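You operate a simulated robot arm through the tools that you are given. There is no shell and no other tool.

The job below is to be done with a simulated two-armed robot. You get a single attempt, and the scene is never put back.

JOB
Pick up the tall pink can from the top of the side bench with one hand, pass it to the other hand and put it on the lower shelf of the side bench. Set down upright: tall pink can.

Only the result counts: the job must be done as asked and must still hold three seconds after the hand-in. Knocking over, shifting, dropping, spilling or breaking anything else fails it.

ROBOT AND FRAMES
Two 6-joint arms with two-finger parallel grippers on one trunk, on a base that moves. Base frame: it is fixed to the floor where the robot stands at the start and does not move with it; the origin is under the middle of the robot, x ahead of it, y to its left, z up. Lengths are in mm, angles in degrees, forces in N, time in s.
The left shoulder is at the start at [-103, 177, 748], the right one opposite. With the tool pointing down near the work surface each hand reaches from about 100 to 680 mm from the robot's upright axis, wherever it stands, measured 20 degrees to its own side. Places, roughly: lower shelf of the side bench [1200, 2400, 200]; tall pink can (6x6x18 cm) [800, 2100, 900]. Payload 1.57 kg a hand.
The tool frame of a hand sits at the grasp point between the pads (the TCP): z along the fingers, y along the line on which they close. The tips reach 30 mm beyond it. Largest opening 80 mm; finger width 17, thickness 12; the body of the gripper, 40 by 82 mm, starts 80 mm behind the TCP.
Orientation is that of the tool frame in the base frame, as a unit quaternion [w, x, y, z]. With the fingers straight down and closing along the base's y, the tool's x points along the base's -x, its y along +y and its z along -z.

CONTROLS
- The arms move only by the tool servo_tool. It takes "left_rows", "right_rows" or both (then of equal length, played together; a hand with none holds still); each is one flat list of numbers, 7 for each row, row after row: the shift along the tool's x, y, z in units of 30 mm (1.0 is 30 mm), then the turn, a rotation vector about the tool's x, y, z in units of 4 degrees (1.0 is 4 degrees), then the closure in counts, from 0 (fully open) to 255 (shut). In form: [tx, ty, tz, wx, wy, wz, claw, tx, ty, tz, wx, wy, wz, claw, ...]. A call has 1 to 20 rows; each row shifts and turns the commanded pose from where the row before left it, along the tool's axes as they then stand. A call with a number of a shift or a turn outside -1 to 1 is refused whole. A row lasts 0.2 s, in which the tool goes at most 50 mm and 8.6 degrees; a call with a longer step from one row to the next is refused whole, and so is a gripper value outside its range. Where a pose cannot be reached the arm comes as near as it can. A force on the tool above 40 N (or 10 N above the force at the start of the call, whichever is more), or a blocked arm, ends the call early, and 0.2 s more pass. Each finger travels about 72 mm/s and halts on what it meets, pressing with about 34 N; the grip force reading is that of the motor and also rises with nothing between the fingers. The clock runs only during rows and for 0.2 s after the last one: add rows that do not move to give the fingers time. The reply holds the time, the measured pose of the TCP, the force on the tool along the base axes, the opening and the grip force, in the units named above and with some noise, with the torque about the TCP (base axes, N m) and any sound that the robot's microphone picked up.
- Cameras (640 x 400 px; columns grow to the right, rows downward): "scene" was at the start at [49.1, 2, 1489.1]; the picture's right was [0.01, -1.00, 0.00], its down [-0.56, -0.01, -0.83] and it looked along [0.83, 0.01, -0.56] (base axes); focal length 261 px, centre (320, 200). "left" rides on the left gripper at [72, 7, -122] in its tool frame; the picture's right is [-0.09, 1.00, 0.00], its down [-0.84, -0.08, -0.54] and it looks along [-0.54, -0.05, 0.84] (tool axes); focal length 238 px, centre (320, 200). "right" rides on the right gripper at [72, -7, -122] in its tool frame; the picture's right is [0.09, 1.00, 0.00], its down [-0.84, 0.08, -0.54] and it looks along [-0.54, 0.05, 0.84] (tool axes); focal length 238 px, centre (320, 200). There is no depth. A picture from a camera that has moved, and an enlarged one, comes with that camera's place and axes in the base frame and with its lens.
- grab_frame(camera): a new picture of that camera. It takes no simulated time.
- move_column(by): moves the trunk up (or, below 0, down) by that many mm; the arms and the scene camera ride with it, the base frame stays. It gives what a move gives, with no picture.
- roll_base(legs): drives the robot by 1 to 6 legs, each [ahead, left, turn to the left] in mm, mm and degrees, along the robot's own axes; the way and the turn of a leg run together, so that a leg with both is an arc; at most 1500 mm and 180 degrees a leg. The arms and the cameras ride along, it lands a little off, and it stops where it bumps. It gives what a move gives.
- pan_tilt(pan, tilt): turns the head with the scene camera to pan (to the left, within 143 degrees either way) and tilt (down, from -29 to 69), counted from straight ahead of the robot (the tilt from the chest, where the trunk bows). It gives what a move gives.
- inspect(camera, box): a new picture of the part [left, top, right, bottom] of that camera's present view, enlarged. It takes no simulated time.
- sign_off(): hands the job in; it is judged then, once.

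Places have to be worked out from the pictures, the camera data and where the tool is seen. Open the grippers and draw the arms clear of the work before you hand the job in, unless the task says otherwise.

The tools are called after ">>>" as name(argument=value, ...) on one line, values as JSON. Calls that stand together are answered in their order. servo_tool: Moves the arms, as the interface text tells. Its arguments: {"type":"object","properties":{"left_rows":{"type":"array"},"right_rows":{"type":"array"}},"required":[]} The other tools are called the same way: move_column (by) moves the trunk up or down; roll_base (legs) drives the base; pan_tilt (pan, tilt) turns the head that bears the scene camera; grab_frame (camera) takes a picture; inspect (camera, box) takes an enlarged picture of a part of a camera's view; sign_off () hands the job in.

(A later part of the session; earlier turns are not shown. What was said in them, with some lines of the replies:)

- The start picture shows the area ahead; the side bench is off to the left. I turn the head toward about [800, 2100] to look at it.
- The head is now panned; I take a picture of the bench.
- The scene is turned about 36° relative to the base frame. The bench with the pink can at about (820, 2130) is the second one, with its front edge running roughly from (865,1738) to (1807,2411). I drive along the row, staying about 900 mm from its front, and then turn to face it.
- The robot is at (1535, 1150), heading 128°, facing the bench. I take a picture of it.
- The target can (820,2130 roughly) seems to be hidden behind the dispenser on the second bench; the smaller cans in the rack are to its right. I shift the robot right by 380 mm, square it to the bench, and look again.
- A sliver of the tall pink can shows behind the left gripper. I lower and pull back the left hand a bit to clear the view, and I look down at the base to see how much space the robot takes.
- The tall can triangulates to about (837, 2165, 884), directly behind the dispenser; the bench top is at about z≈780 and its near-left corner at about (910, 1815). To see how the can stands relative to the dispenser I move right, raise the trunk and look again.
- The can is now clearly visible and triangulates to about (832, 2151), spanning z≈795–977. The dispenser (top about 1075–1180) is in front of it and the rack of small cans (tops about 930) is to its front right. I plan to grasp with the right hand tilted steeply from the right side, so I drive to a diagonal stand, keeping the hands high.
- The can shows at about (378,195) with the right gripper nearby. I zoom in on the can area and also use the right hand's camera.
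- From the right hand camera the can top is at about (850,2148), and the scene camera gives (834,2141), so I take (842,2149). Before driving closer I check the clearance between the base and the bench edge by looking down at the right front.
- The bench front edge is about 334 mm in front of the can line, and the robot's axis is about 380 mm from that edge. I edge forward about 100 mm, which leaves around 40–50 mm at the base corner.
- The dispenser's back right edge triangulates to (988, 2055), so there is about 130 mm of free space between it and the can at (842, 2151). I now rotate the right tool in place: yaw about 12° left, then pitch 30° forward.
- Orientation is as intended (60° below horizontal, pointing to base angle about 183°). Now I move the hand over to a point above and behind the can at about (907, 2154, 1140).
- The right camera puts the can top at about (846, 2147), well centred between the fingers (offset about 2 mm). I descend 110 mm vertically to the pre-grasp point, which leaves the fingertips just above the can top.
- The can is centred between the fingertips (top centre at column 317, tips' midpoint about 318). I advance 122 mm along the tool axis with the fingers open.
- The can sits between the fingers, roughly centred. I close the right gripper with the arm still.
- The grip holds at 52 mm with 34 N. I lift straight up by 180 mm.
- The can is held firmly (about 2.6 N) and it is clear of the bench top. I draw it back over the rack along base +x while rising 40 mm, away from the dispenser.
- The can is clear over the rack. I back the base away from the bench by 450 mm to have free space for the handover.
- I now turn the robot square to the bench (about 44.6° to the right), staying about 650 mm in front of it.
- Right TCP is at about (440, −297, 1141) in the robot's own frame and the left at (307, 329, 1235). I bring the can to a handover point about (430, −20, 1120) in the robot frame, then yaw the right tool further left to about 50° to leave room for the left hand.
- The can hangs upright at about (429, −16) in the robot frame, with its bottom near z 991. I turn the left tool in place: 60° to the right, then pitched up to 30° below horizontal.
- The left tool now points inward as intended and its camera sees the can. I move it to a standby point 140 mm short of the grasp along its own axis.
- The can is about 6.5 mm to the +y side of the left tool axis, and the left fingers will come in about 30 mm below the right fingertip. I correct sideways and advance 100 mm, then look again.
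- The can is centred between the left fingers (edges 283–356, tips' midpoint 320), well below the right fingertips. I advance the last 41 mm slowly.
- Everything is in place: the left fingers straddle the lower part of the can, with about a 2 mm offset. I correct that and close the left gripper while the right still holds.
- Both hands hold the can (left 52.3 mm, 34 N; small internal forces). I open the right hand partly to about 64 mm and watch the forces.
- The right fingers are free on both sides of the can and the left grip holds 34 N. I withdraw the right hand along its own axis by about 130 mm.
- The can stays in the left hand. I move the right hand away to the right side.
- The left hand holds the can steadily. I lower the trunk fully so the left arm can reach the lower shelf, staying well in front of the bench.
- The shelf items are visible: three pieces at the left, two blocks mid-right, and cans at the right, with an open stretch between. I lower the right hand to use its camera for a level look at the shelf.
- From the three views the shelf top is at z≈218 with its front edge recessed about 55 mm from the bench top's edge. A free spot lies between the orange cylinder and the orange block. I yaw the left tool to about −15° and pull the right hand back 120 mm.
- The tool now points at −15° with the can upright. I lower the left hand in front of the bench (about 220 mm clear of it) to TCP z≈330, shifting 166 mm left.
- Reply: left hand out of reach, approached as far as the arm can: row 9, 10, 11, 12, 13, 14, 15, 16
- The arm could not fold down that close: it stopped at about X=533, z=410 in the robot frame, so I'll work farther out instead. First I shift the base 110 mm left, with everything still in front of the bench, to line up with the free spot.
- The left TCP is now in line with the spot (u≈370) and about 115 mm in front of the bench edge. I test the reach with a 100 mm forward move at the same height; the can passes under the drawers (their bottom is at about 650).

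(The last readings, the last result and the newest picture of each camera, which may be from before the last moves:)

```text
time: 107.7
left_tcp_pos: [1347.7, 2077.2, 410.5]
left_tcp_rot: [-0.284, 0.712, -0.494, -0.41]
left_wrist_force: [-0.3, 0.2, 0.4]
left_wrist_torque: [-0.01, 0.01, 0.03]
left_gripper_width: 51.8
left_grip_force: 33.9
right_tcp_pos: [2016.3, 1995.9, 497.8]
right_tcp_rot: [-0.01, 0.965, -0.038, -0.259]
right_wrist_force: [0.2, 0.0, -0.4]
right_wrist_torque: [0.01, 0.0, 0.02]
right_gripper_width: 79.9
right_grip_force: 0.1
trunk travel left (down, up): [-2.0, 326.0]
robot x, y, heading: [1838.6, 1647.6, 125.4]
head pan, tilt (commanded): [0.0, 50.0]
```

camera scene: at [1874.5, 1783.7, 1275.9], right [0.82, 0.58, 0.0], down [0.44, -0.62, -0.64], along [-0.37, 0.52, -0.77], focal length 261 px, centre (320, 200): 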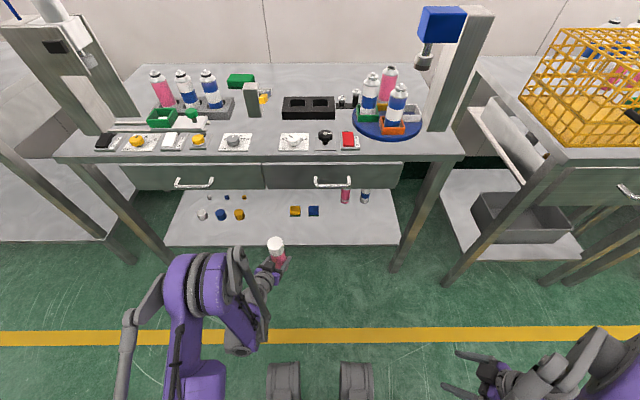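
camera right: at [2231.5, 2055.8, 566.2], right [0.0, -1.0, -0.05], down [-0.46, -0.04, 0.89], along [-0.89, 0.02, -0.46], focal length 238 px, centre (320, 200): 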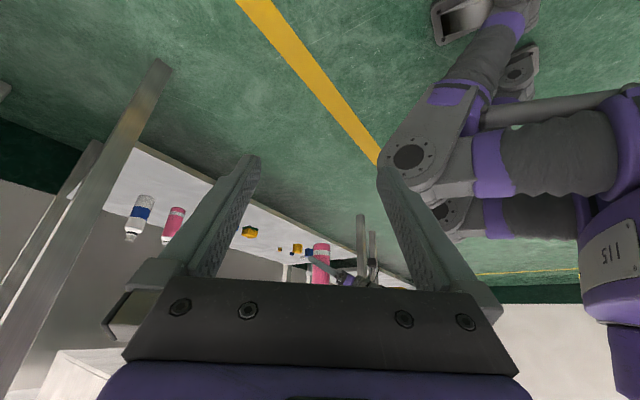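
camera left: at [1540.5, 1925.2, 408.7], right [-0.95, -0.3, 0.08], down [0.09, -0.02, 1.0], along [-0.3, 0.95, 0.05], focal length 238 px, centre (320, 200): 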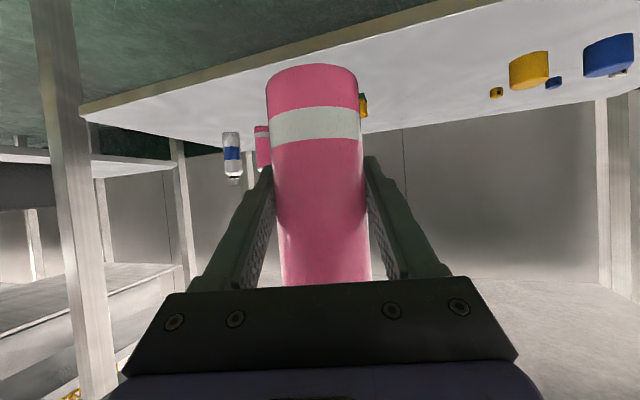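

The reach is good here. Now I lower 80 mm (can bottom to about 270, still above the shelf and still in front of its edge).

>>> servo_tool(left_rows=[0.577, 0, 0.333, 0, 0, 0, 255, 0.577, 0, 0.333, 0, 0, 0, 255, 0.577, 0, 0.333, 0, 0, 0, 255, 0.577, 0, 0.333, 0, 0, 0, 255, 0, 0, 0, 0, 0, 0, 255])

>>> grab_frame(camera="scene")

>>> grab_frame(camera="left")

>>> grab_frame(camera="right")

```text
time: 108.9
left_tcp_pos: [1349.9, 2079.7, 331.3]
left_tcp_rot: [-0.285, 0.712, -0.494, -0.41]
left_wrist_force: [-0.7, 0.4, 0.0]
left_wrist_torque: [0.01, -0.02, -0.01]
left_gripper_width: 51.7
left_grip_force: 33.8
right_tcp_pos: [2016.9, 1995.8, 497.1]
right_tcp_rot: [-0.01, 0.965, -0.038, -0.259]
right_wrist_force: [0.0, 0.0, -0.6]
right_wrist_torque: [-0.01, 0.01, -0.02]
right_gripper_width: 79.8
right_grip_force: 0.1
trunk travel left (down, up): [-2.0, 326.0]
robot x, y, heading: [1840.1, 1646.4, 125.4]
head pan, tilt (commanded): [0.0, 50.0]
```

```text
taken
camera scene: at [1784.8, 1719.9, 1275.8], right [0.81, 0.58, 0.0], down [0.44, -0.62, -0.64], along [-0.37, 0.52, -0.77], focal length 261 px, centre (320, 200)
```

scene: 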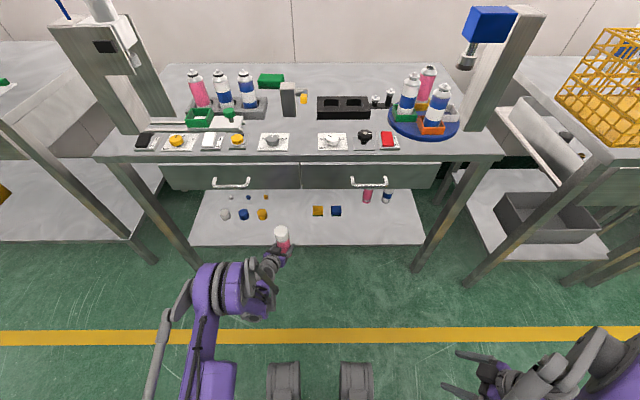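

```text
taken
camera left: at [1393.9, 1942.7, 329.7], right [-0.95, -0.31, 0.08], down [0.09, -0.02, 1.0], along [-0.3, 0.95, 0.05], focal length 238 px, centre (320, 200)
```

left: 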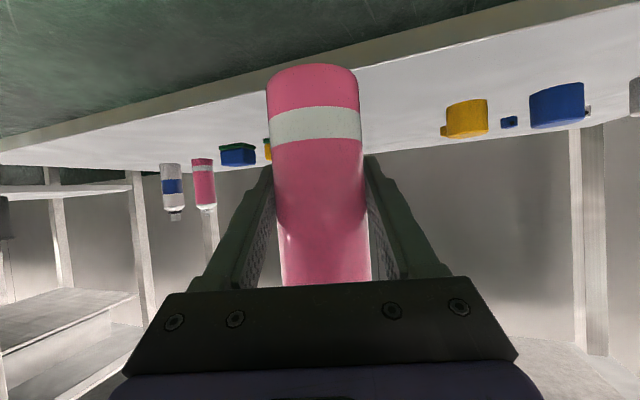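

```text
taken
camera right: at [2141.5, 1992.5, 566.2], right [0.0, -1.0, -0.05], down [-0.46, -0.04, 0.89], along [-0.89, 0.02, -0.46], focal length 238 px, centre (320, 200)
```

right: 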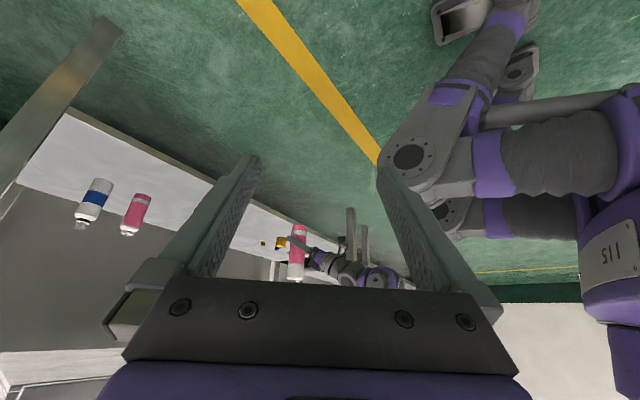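

The shelf surface estimates at about z≈237, front edge about 55 mm ahead of the can; can bottom is at about 271. I drive forward 100 mm so that the can comes over the shelf, then check.

>>> roll_base(legs=[[100, 0, 0]])

>>> grab_frame(camera="left")

>>> inspect(camera="scene", box=[200, 150, 440, 300])

>>> inspect(camera="right", box=[200, 180, 400, 305])

```text
time: 110.0
left_tcp_pos: [1293.0, 2159.3, 332.2]
left_tcp_rot: [-0.285, 0.711, -0.494, -0.41]
left_wrist_force: [0.3, 0.1, -0.2]
left_wrist_torque: [0.03, 0.02, 0.0]
left_gripper_width: 51.9
left_grip_force: 34.6
right_tcp_pos: [1958.9, 2075.7, 497.7]
right_tcp_rot: [-0.01, 0.965, -0.039, -0.258]
right_wrist_force: [0.3, 0.7, 0.7]
right_wrist_torque: [-0.01, -0.01, -0.02]
right_gripper_width: 79.5
right_grip_force: 0.1
trunk travel left (down, up): [-2.0, 326.0]
robot x, y, heading: [1779.5, 1727.0, 125.4]
head pan, tilt (commanded): [0.0, 50.0]
```

```text
taken
camera left: at [1336.6, 2024.3, 329.9], right [-0.95, -0.3, 0.08], down [0.09, -0.02, 1.0], along [-0.3, 0.95, 0.05], focal length 238 px, centre (320, 200)
```

left: 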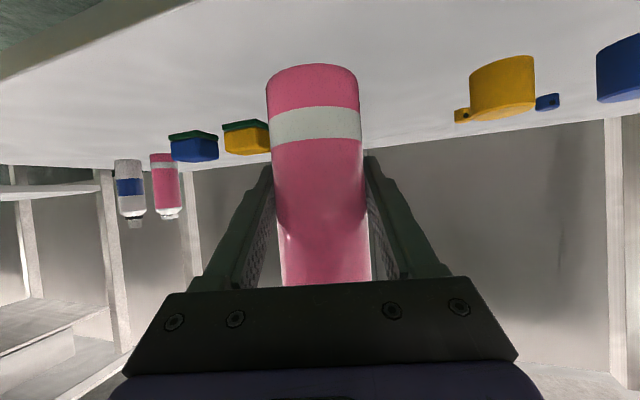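

```text
2.67 times, centred on (320, 225) of scene
camera zoom: at [1727.1, 1801.2, 1275.8], right [0.82, 0.58, 0.0], down [0.44, -0.62, -0.64], along [-0.37, 0.52, -0.77], focal length 696 px, centre (320, 133)
```

zoom: 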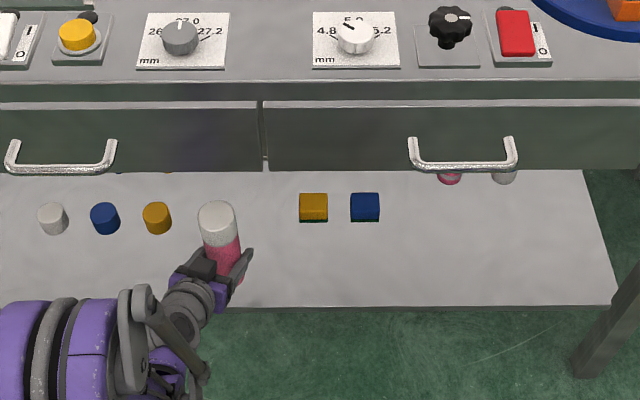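

```text
3.20 times, centred on (300, 242) of right
camera zoom: at [2084.3, 2073.0, 566.2], right [0.0, -1.0, -0.05], down [-0.46, -0.04, 0.89], along [-0.89, 0.02, -0.46], focal length 763 px, centre (384, 64)
```

zoom: 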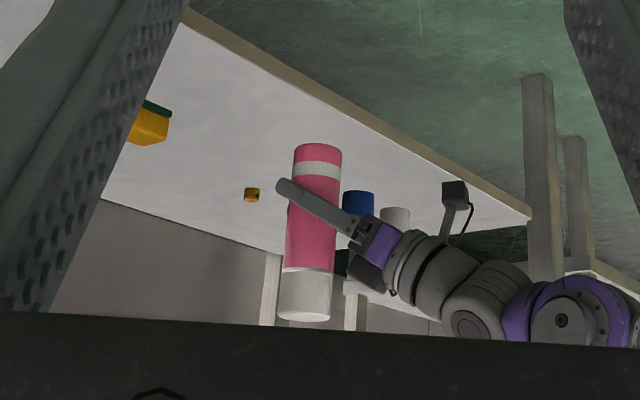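

The can is upright over the shelf front, with its axis at u≈372, n≈−255. I extend the arm another 60 mm inward to sit clear of the edge.

>>> servo_tool(left_rows=[-0.2417, 0.1295, 0.4183, 0, 0, 0, 255, -0.2417, 0.1295, 0.4183, 0, 0, 0, 255, -0.2417, 0.1295, 0.4183, 0, 0, 0, 255, -0.2417, 0.1295, 0.4183, 0, 0, 0, 255, 0, 0, 0, 0, 0, 0, 255])

>>> inspect(camera="right", box=[200, 180, 400, 305])

```text
time: 111.2
left_tcp_pos: [1258.0, 2209.3, 333.6]
left_tcp_rot: [-0.285, 0.712, -0.494, -0.41]
left_wrist_force: [-0.5, -0.8, -1.1]
left_wrist_torque: [0.01, -0.02, 0.06]
left_gripper_width: 51.9
left_grip_force: 34.2
right_tcp_pos: [1959.6, 2077.0, 497.4]
right_tcp_rot: [-0.01, 0.965, -0.039, -0.259]
right_wrist_force: [0.7, 0.3, 0.1]
right_wrist_torque: [-0.01, -0.01, 0.01]
right_gripper_width: 79.9
right_grip_force: 0.0
trunk travel left (down, up): [-2.0, 326.0]
robot x, y, heading: [1781.4, 1727.9, 125.5]
head pan, tilt (commanded): [0.0, 50.0]
```

```text
3.20 times, centred on (300, 242) of right
camera zoom: at [2084.4, 2072.9, 566.2], right [0.0, -1.0, -0.05], down [-0.46, -0.04, 0.89], along [-0.89, 0.02, -0.46], focal length 763 px, centre (384, 64)
```

zoom: 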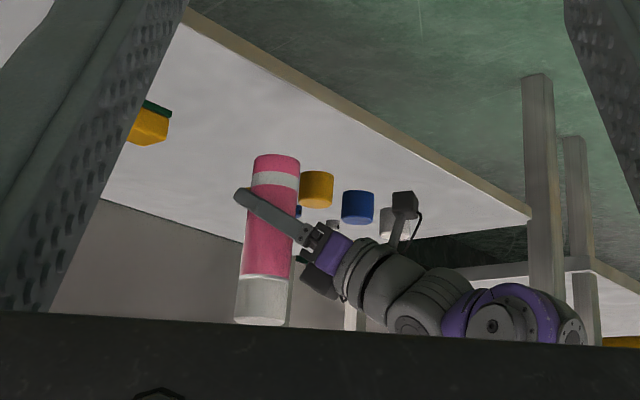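

The TCP is over the target spot (u≈372, n≈−194). I lower 18 mm slowly and check the forces and image.

>>> servo_tool(left_rows=[0.1155, 0, 0.0667, 0, 0, 0, 255, 0.1155, 0, 0.0667, 0, 0, 0, 255, 0.1155, 0, 0.0667, 0, 0, 0, 255, 0.1155, 0, 0.0667, 0, 0, 0, 255, 0.0577, 0, 0.0333, 0, 0, 0, 255, 0, 0, 0, 0, 0, 0, 255])

>>> inspect(camera="right", box=[230, 210, 330, 272])

>>> grab_frame(camera="left")

```text
time: 112.6
left_tcp_pos: [1258.5, 2207.9, 315.1]
left_tcp_rot: [-0.285, 0.711, -0.495, -0.41]
left_wrist_force: [0.0, 0.0, 0.0]
left_wrist_torque: [0.03, -0.03, 0.0]
left_gripper_width: 51.8
left_grip_force: 34.1
right_tcp_pos: [1959.2, 2076.5, 497.9]
right_tcp_rot: [-0.01, 0.965, -0.039, -0.259]
right_wrist_force: [0.2, -0.7, -0.2]
right_wrist_torque: [0.01, 0.01, -0.01]
right_gripper_width: 80.0
right_grip_force: 0.1
trunk travel left (down, up): [-2.0, 326.0]
robot x, y, heading: [1779.2, 1727.5, 125.4]
head pan, tilt (commanded): [0.0, 50.0]
```

```text
6.40 times, centred on (280, 241) of right
camera zoom: at [2084.4, 2072.9, 566.2], right [0.0, -1.0, -0.05], down [-0.46, -0.04, 0.89], along [-0.89, 0.02, -0.46], focal length 1525 px, centre (576, -62)
```

zoom: 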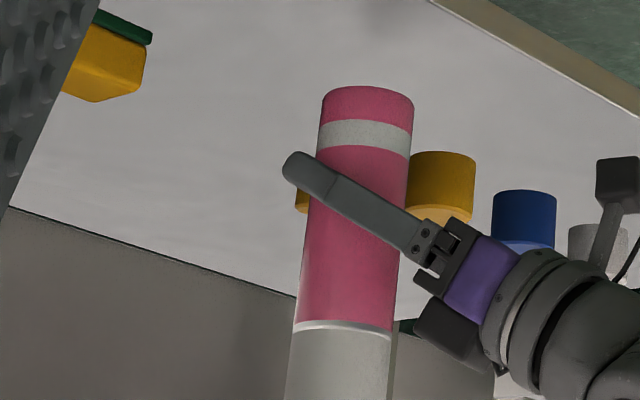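

```text
taken
camera left: at [1302.0, 2072.3, 312.6], right [-0.95, -0.3, 0.08], down [0.09, -0.02, 1.0], along [-0.3, 0.95, 0.05], focal length 238 px, centre (320, 200)
```

left: 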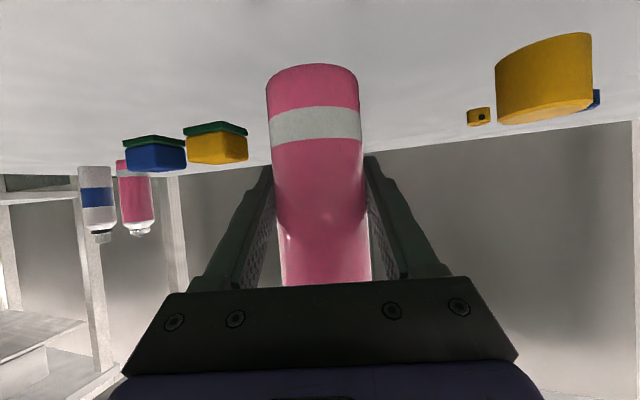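

Estimates from the blocks put the shelf at about z 240, so contact should come near TCP z≈300. I lower at 2 mm per row, watching for contact.

>>> servo_tool(left_rows=[0.0577, 0, 0.0333, 0, 0, 0, 255, 0.0577, 0, 0.0333, 0, 0, 0, 255, 0.0577, 0, 0.0333, 0, 0, 0, 255, 0.0577, 0, 0.0333, 0, 0, 0, 255, 0, 0, 0, 0, 0, 0, 255])

```text
time: 113.8
left_tcp_pos: [1258.6, 2209.7, 306.5]
left_tcp_rot: [-0.286, 0.711, -0.495, -0.41]
left_wrist_force: [-0.9, 0.0, -0.3]
left_wrist_torque: [0.03, 0.0, 0.0]
left_gripper_width: 51.9
left_grip_force: 33.7
right_tcp_pos: [1959.8, 2075.2, 497.3]
right_tcp_rot: [-0.01, 0.965, -0.039, -0.259]
right_wrist_force: [0.0, 0.3, 0.4]
right_wrist_torque: [0.04, -0.02, -0.02]
right_gripper_width: 79.7
right_grip_force: 0.1
trunk travel left (down, up): [-2.0, 326.0]
robot x, y, heading: [1779.4, 1733.2, 125.4]
head pan, tilt (commanded): [0.0, 50.0]
```

No contact yet at 306.5. I continue down in 1.5–2 mm steps.

>>> servo_tool(left_rows=[0.045, 0, 0.026, 0, 0, 0, 255, 0.045, 0, 0.026, 0, 0, 0, 255, 0.045, 0, 0.026, 0, 0, 0, 255, 0, 0, 0, 0, 0, 0, 255])

```text
time: 114.8
left_tcp_pos: [1258.2, 2209.1, 302.0]
left_tcp_rot: [-0.285, 0.711, -0.495, -0.41]
left_wrist_force: [-0.1, 0.0, 0.1]
left_wrist_torque: [0.03, 0.0, 0.02]
left_gripper_width: 51.7
left_grip_force: 34.3
right_tcp_pos: [1959.8, 2076.3, 497.5]
right_tcp_rot: [-0.01, 0.965, -0.039, -0.258]
right_wrist_force: [-0.4, -0.7, 0.0]
right_wrist_torque: [-0.02, 0.01, -0.01]
right_gripper_width: 80.0
right_grip_force: 0.0
trunk travel left (down, up): [-2.0, 326.0]
robot x, y, heading: [1780.0, 1728.7, 125.2]
head pan, tilt (commanded): [0.0, 50.0]
```

Still no contact at 302. I continue down in small steps.

>>> servo_tool(left_rows=[0.045, 0, 0.026, 0, 0, 0, 255, 0.045, 0, 0.026, 0, 0, 0, 255, 0.045, 0, 0.026, 0, 0, 0, 255, 0, 0, 0, 0, 0, 0, 255])

>>> inspect(camera="right", box=[230, 210, 330, 272])

```text
time: 115.8
left_tcp_pos: [1258.7, 2208.9, 298.3]
left_tcp_rot: [-0.285, 0.711, -0.494, -0.411]
left_wrist_force: [-1.5, 6.5, 23.8]
left_wrist_torque: [0.19, -0.05, 0.23]
left_gripper_width: 51.7
left_grip_force: 33.9
right_tcp_pos: [1959.6, 2075.8, 497.6]
right_tcp_rot: [-0.012, 0.965, -0.039, -0.26]
right_wrist_force: [0.4, -0.5, 0.4]
right_wrist_torque: [-0.03, 0.0, 0.05]
right_gripper_width: 80.0
right_grip_force: 0.0
trunk travel left (down, up): [-2.0, 326.0]
robot x, y, heading: [1779.4, 1727.9, 125.3]
head pan, tilt (commanded): [0.0, 50.0]
```

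```text
6.40 times, centred on (280, 241) of right
camera zoom: at [2085.1, 2072.3, 566.2], right [0.0, -1.0, -0.05], down [-0.46, -0.04, 0.89], along [-0.89, 0.02, -0.46], focal length 1525 px, centre (576, -62)
```

zoom: 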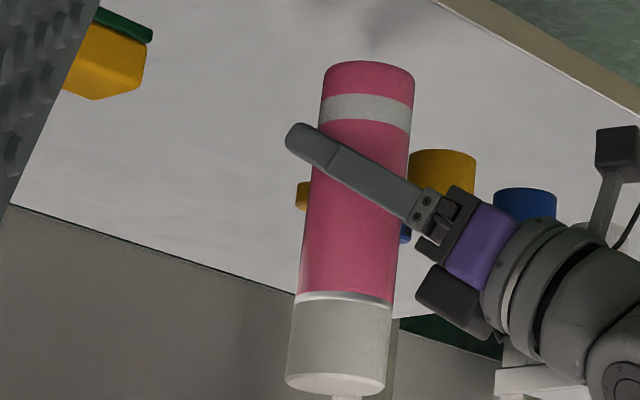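

Contact: 24 N upward at TCP z≈298. I ease up by about 0.8 mm to relieve the pressure before releasing.

>>> servo_tool(left_rows=[-0.024, 0, -0.014, 0, 0, 0, 255, 0, 0, 0, 0, 0, 0, 255])

```text
time: 116.4
left_tcp_pos: [1258.3, 2208.6, 298.8]
left_tcp_rot: [-0.285, 0.711, -0.495, -0.41]
left_wrist_force: [-4.5, 5.9, 17.3]
left_wrist_torque: [0.24, 0.1, -0.01]
left_gripper_width: 51.6
left_grip_force: 34.1
right_tcp_pos: [1959.4, 2075.9, 497.2]
right_tcp_rot: [-0.011, 0.965, -0.039, -0.259]
right_wrist_force: [0.0, 0.1, -0.5]
right_wrist_torque: [0.0, 0.01, -0.03]
right_gripper_width: 79.8
right_grip_force: 0.0
trunk travel left (down, up): [-2.0, 326.0]
robot x, y, heading: [1782.1, 1734.4, 125.1]
head pan, tilt (commanded): [0.0, 50.0]
```

Still 17 N; about 8 N per mm. I ease up another 1.7 mm.

>>> servo_tool(left_rows=[-0.025, 0, -0.0142, 0, 0, 0, 255, -0.025, 0, -0.0142, 0, 0, 0, 255, 0, 0, 0, 0, 0, 0, 255])

```text
time: 117.2
left_tcp_pos: [1256.9, 2208.2, 299.3]
left_tcp_rot: [-0.284, 0.712, -0.494, -0.41]
left_wrist_force: [0.6, -0.2, 0.4]
left_wrist_torque: [-0.01, 0.01, -0.02]
left_gripper_width: 51.5
left_grip_force: 34.4
right_tcp_pos: [1959.9, 2076.4, 497.6]
right_tcp_rot: [-0.01, 0.965, -0.038, -0.259]
right_wrist_force: [-0.6, 0.9, -0.4]
right_wrist_torque: [-0.03, 0.02, 0.0]
right_gripper_width: 80.0
right_grip_force: 0.1
trunk travel left (down, up): [-2.0, 326.0]
robot x, y, heading: [1773.1, 1729.4, 125.7]
head pan, tilt (commanded): [0.0, 50.0]
```

The force is near zero, so the can rests on or within a hair of the shelf. I open the left gripper gradually.

>>> servo_tool(left_rows=[0, 0, 0, 0, 0, 0, 90, 0, 0, 0, 0, 0, 0, 80, 0, 0, 0, 0, 0, 0, 60, 0, 0, 0, 0, 0, 0, 30, 0, 0, 0, 0, 0, 0, 0, 0, 0, 0, 0, 0, 0, 0, 0, 0, 0, 0, 0, 0, 0])

>>> inspect(camera="right", box=[230, 210, 330, 272])

>>> grab_frame(camera="left")

```text
time: 118.8
left_tcp_pos: [1258.2, 2208.4, 299.8]
left_tcp_rot: [-0.285, 0.711, -0.494, -0.41]
left_wrist_force: [0.1, -0.1, 0.7]
left_wrist_torque: [0.0, -0.01, 0.01]
left_gripper_width: 80.0
left_grip_force: 0.1
right_tcp_pos: [1958.1, 2076.5, 498.3]
right_tcp_rot: [-0.011, 0.965, -0.039, -0.259]
right_wrist_force: [0.3, 0.2, 0.0]
right_wrist_torque: [0.03, 0.01, 0.0]
right_gripper_width: 79.9
right_grip_force: 0.1
trunk travel left (down, up): [-2.0, 326.0]
robot x, y, heading: [1777.2, 1727.8, 125.6]
head pan, tilt (commanded): [0.0, 50.0]
```

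```text
6.40 times, centred on (280, 241) of right
camera zoom: at [2084.4, 2072.8, 566.2], right [0.0, -1.0, -0.05], down [-0.46, -0.04, 0.89], along [-0.89, 0.02, -0.46], focal length 1525 px, centre (576, -62)
```

zoom: 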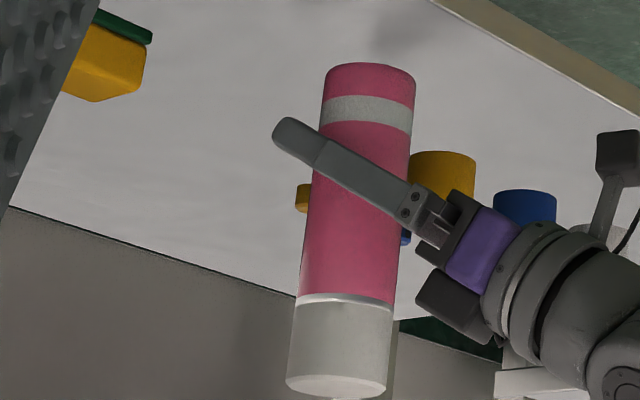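

```text
taken
camera left: at [1301.7, 2072.7, 297.9], right [-0.95, -0.3, 0.08], down [0.09, -0.02, 1.0], along [-0.3, 0.95, 0.05], focal length 238 px, centre (320, 200)
```

left: 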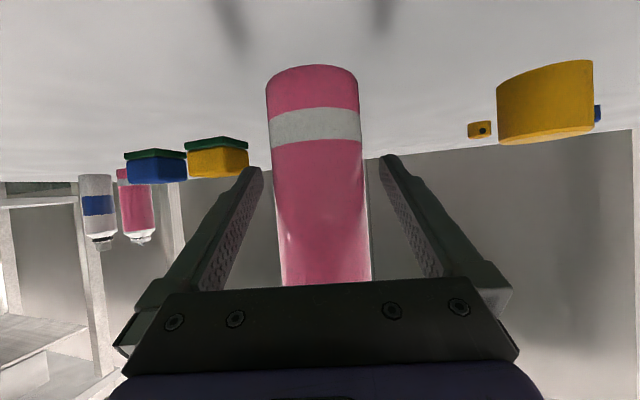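

The can stands upright by itself with the fingers clear on both sides. I withdraw the left hand along its own axis.

>>> servo_tool(left_rows=[0, -0.02, -0.25, 0, 0, 0, 0, 0, -0.02, -0.35, 0, 0, 0, 0, 0, 0, -0.5, 0, 0, 0, 0, 0, 0, -0.5, 0, 0, 0, 0, 0, 0, -0.5, 0, 0, 0, 0, 0, 0, -0.5, 0, 0, 0, 0, 0, 0, -0.5, 0, 0, 0, 0, 0, 0, -0.5, 0, 0, 0, 0, 0, 0, 0, 0, 0, 0, 0])

>>> grab_frame(camera="left")

>>> inspect(camera="right", box=[200, 180, 400, 305])

```text
time: 120.8
left_tcp_pos: [1292.1, 2123.1, 355.5]
left_tcp_rot: [-0.285, 0.712, -0.495, -0.41]
left_wrist_force: [0.7, -0.8, -0.1]
left_wrist_torque: [-0.01, 0.0, -0.02]
left_gripper_width: 80.2
left_grip_force: 0.0
right_tcp_pos: [1959.8, 2075.4, 496.8]
right_tcp_rot: [-0.009, 0.965, -0.038, -0.259]
right_wrist_force: [-0.1, -0.4, 0.0]
right_wrist_torque: [0.03, -0.01, -0.01]
right_gripper_width: 80.0
right_grip_force: 0.0
trunk travel left (down, up): [-2.0, 326.0]
robot x, y, heading: [1777.6, 1727.8, 125.5]
head pan, tilt (commanded): [0.0, 50.0]
```

```text
taken
camera left: at [1335.7, 1986.9, 353.1], right [-0.95, -0.3, 0.08], down [0.09, -0.02, 1.0], along [-0.3, 0.95, 0.05], focal length 238 px, centre (320, 200)
```

left: 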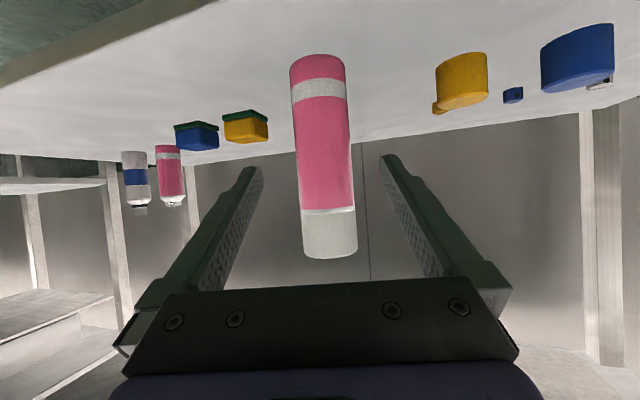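

```text
3.20 times, centred on (300, 242) of right
camera zoom: at [2084.4, 2072.8, 566.2], right [0.0, -1.0, -0.05], down [-0.46, -0.04, 0.89], along [-0.89, 0.02, -0.46], focal length 763 px, centre (384, 64)
```

zoom: 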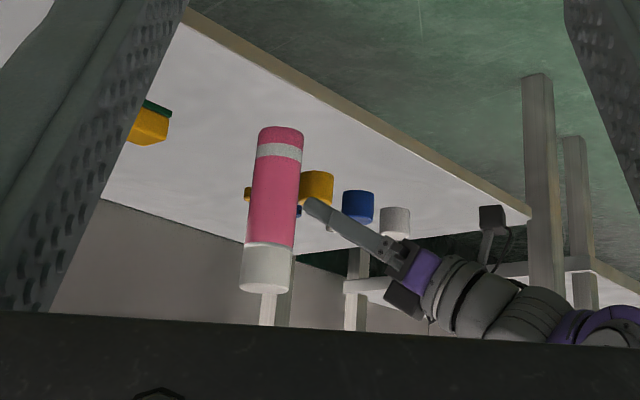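

The can stands upright on the shelf, clear of the other items. I drive the base straight back 350 mm to take both arms out of the bench.

>>> roll_base(legs=[[-350, 0, 0]])

>>> pan_tilt(pan=5, tilt=35)

>>> grab_frame(camera="scene")

>>> grab_frame(camera="left")

```text
time: 123.1
left_tcp_pos: [1496.4, 1836.3, 355.7]
left_tcp_rot: [-0.286, 0.71, -0.495, -0.41]
left_wrist_force: [-0.3, 0.0, 0.1]
left_wrist_torque: [-0.02, 0.01, -0.01]
left_gripper_width: 80.2
left_grip_force: 0.1
right_tcp_pos: [2165.5, 1787.9, 497.0]
right_tcp_rot: [-0.01, 0.965, -0.039, -0.259]
right_wrist_force: [-0.4, -0.2, 0.1]
right_wrist_torque: [0.01, 0.01, -0.02]
right_gripper_width: 80.4
right_grip_force: 0.1
trunk travel left (down, up): [-2.0, 326.0]
robot x, y, heading: [1984.0, 1441.2, 125.0]
head pan, tilt (commanded): [0.0, 50.0]
```

```text
time: 123.9
left_tcp_pos: [1497.2, 1835.5, 353.9]
left_tcp_rot: [-0.285, 0.711, -0.495, -0.41]
left_wrist_force: [0.1, -0.1, 0.4]
left_wrist_torque: [0.02, 0.01, 0.0]
left_gripper_width: 80.3
left_grip_force: 0.1
right_tcp_pos: [2164.7, 1788.1, 496.2]
right_tcp_rot: [-0.011, 0.965, -0.04, -0.258]
right_wrist_force: [0.2, 0.5, 0.2]
right_wrist_torque: [0.0, 0.0, 0.02]
right_gripper_width: 80.3
right_grip_force: 0.0
trunk travel left (down, up): [-2.0, 326.0]
robot x, y, heading: [1985.7, 1441.1, 125.2]
head pan, tilt (commanded): [5.0, 35.0]
```

```text
taken
camera scene: at [1919.4, 1517.2, 1297.5], right [0.76, 0.65, 0.0], down [0.37, -0.44, -0.82], along [-0.53, 0.62, -0.57], focal length 261 px, centre (320, 200)
```

scene: 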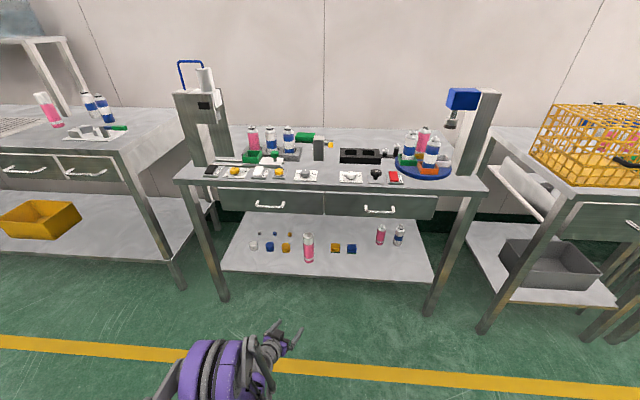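

```text
taken
camera left: at [1540.3, 1699.8, 353.0], right [-0.95, -0.3, 0.08], down [0.09, -0.02, 1.0], along [-0.3, 0.95, 0.05], focal length 238 px, centre (320, 200)
```

left: 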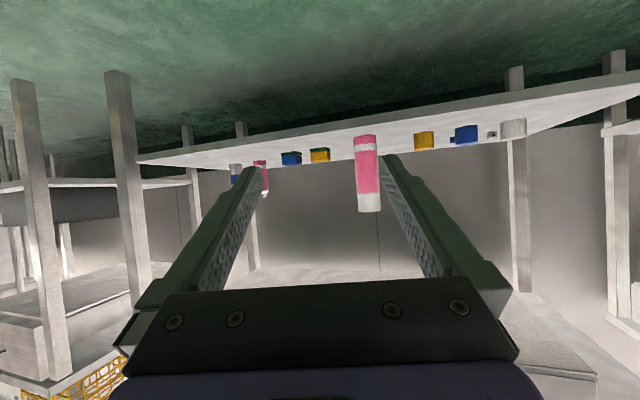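

The can stands upright on the lower shelf, nothing else has moved, both grippers are open and both arms are clear of the bench. I hand the job in.

>>> sign_off()

```text
The job is handed in.
```

The tall pink can is now standing upright on the lower shelf of the side bench. The right hand picked it up from the bench top and passed it to the left hand, and the left hand set it down.

It rests in the open stretch between the orange cylinder and the orange block, about 100 mm in from the shelf's front edge. In the last pictures it was upright, and I saw no sign that anything else on the bench or shelf had moved. Both grippers are open and the robot stands back clear of the bench. I handed the job in at that point.
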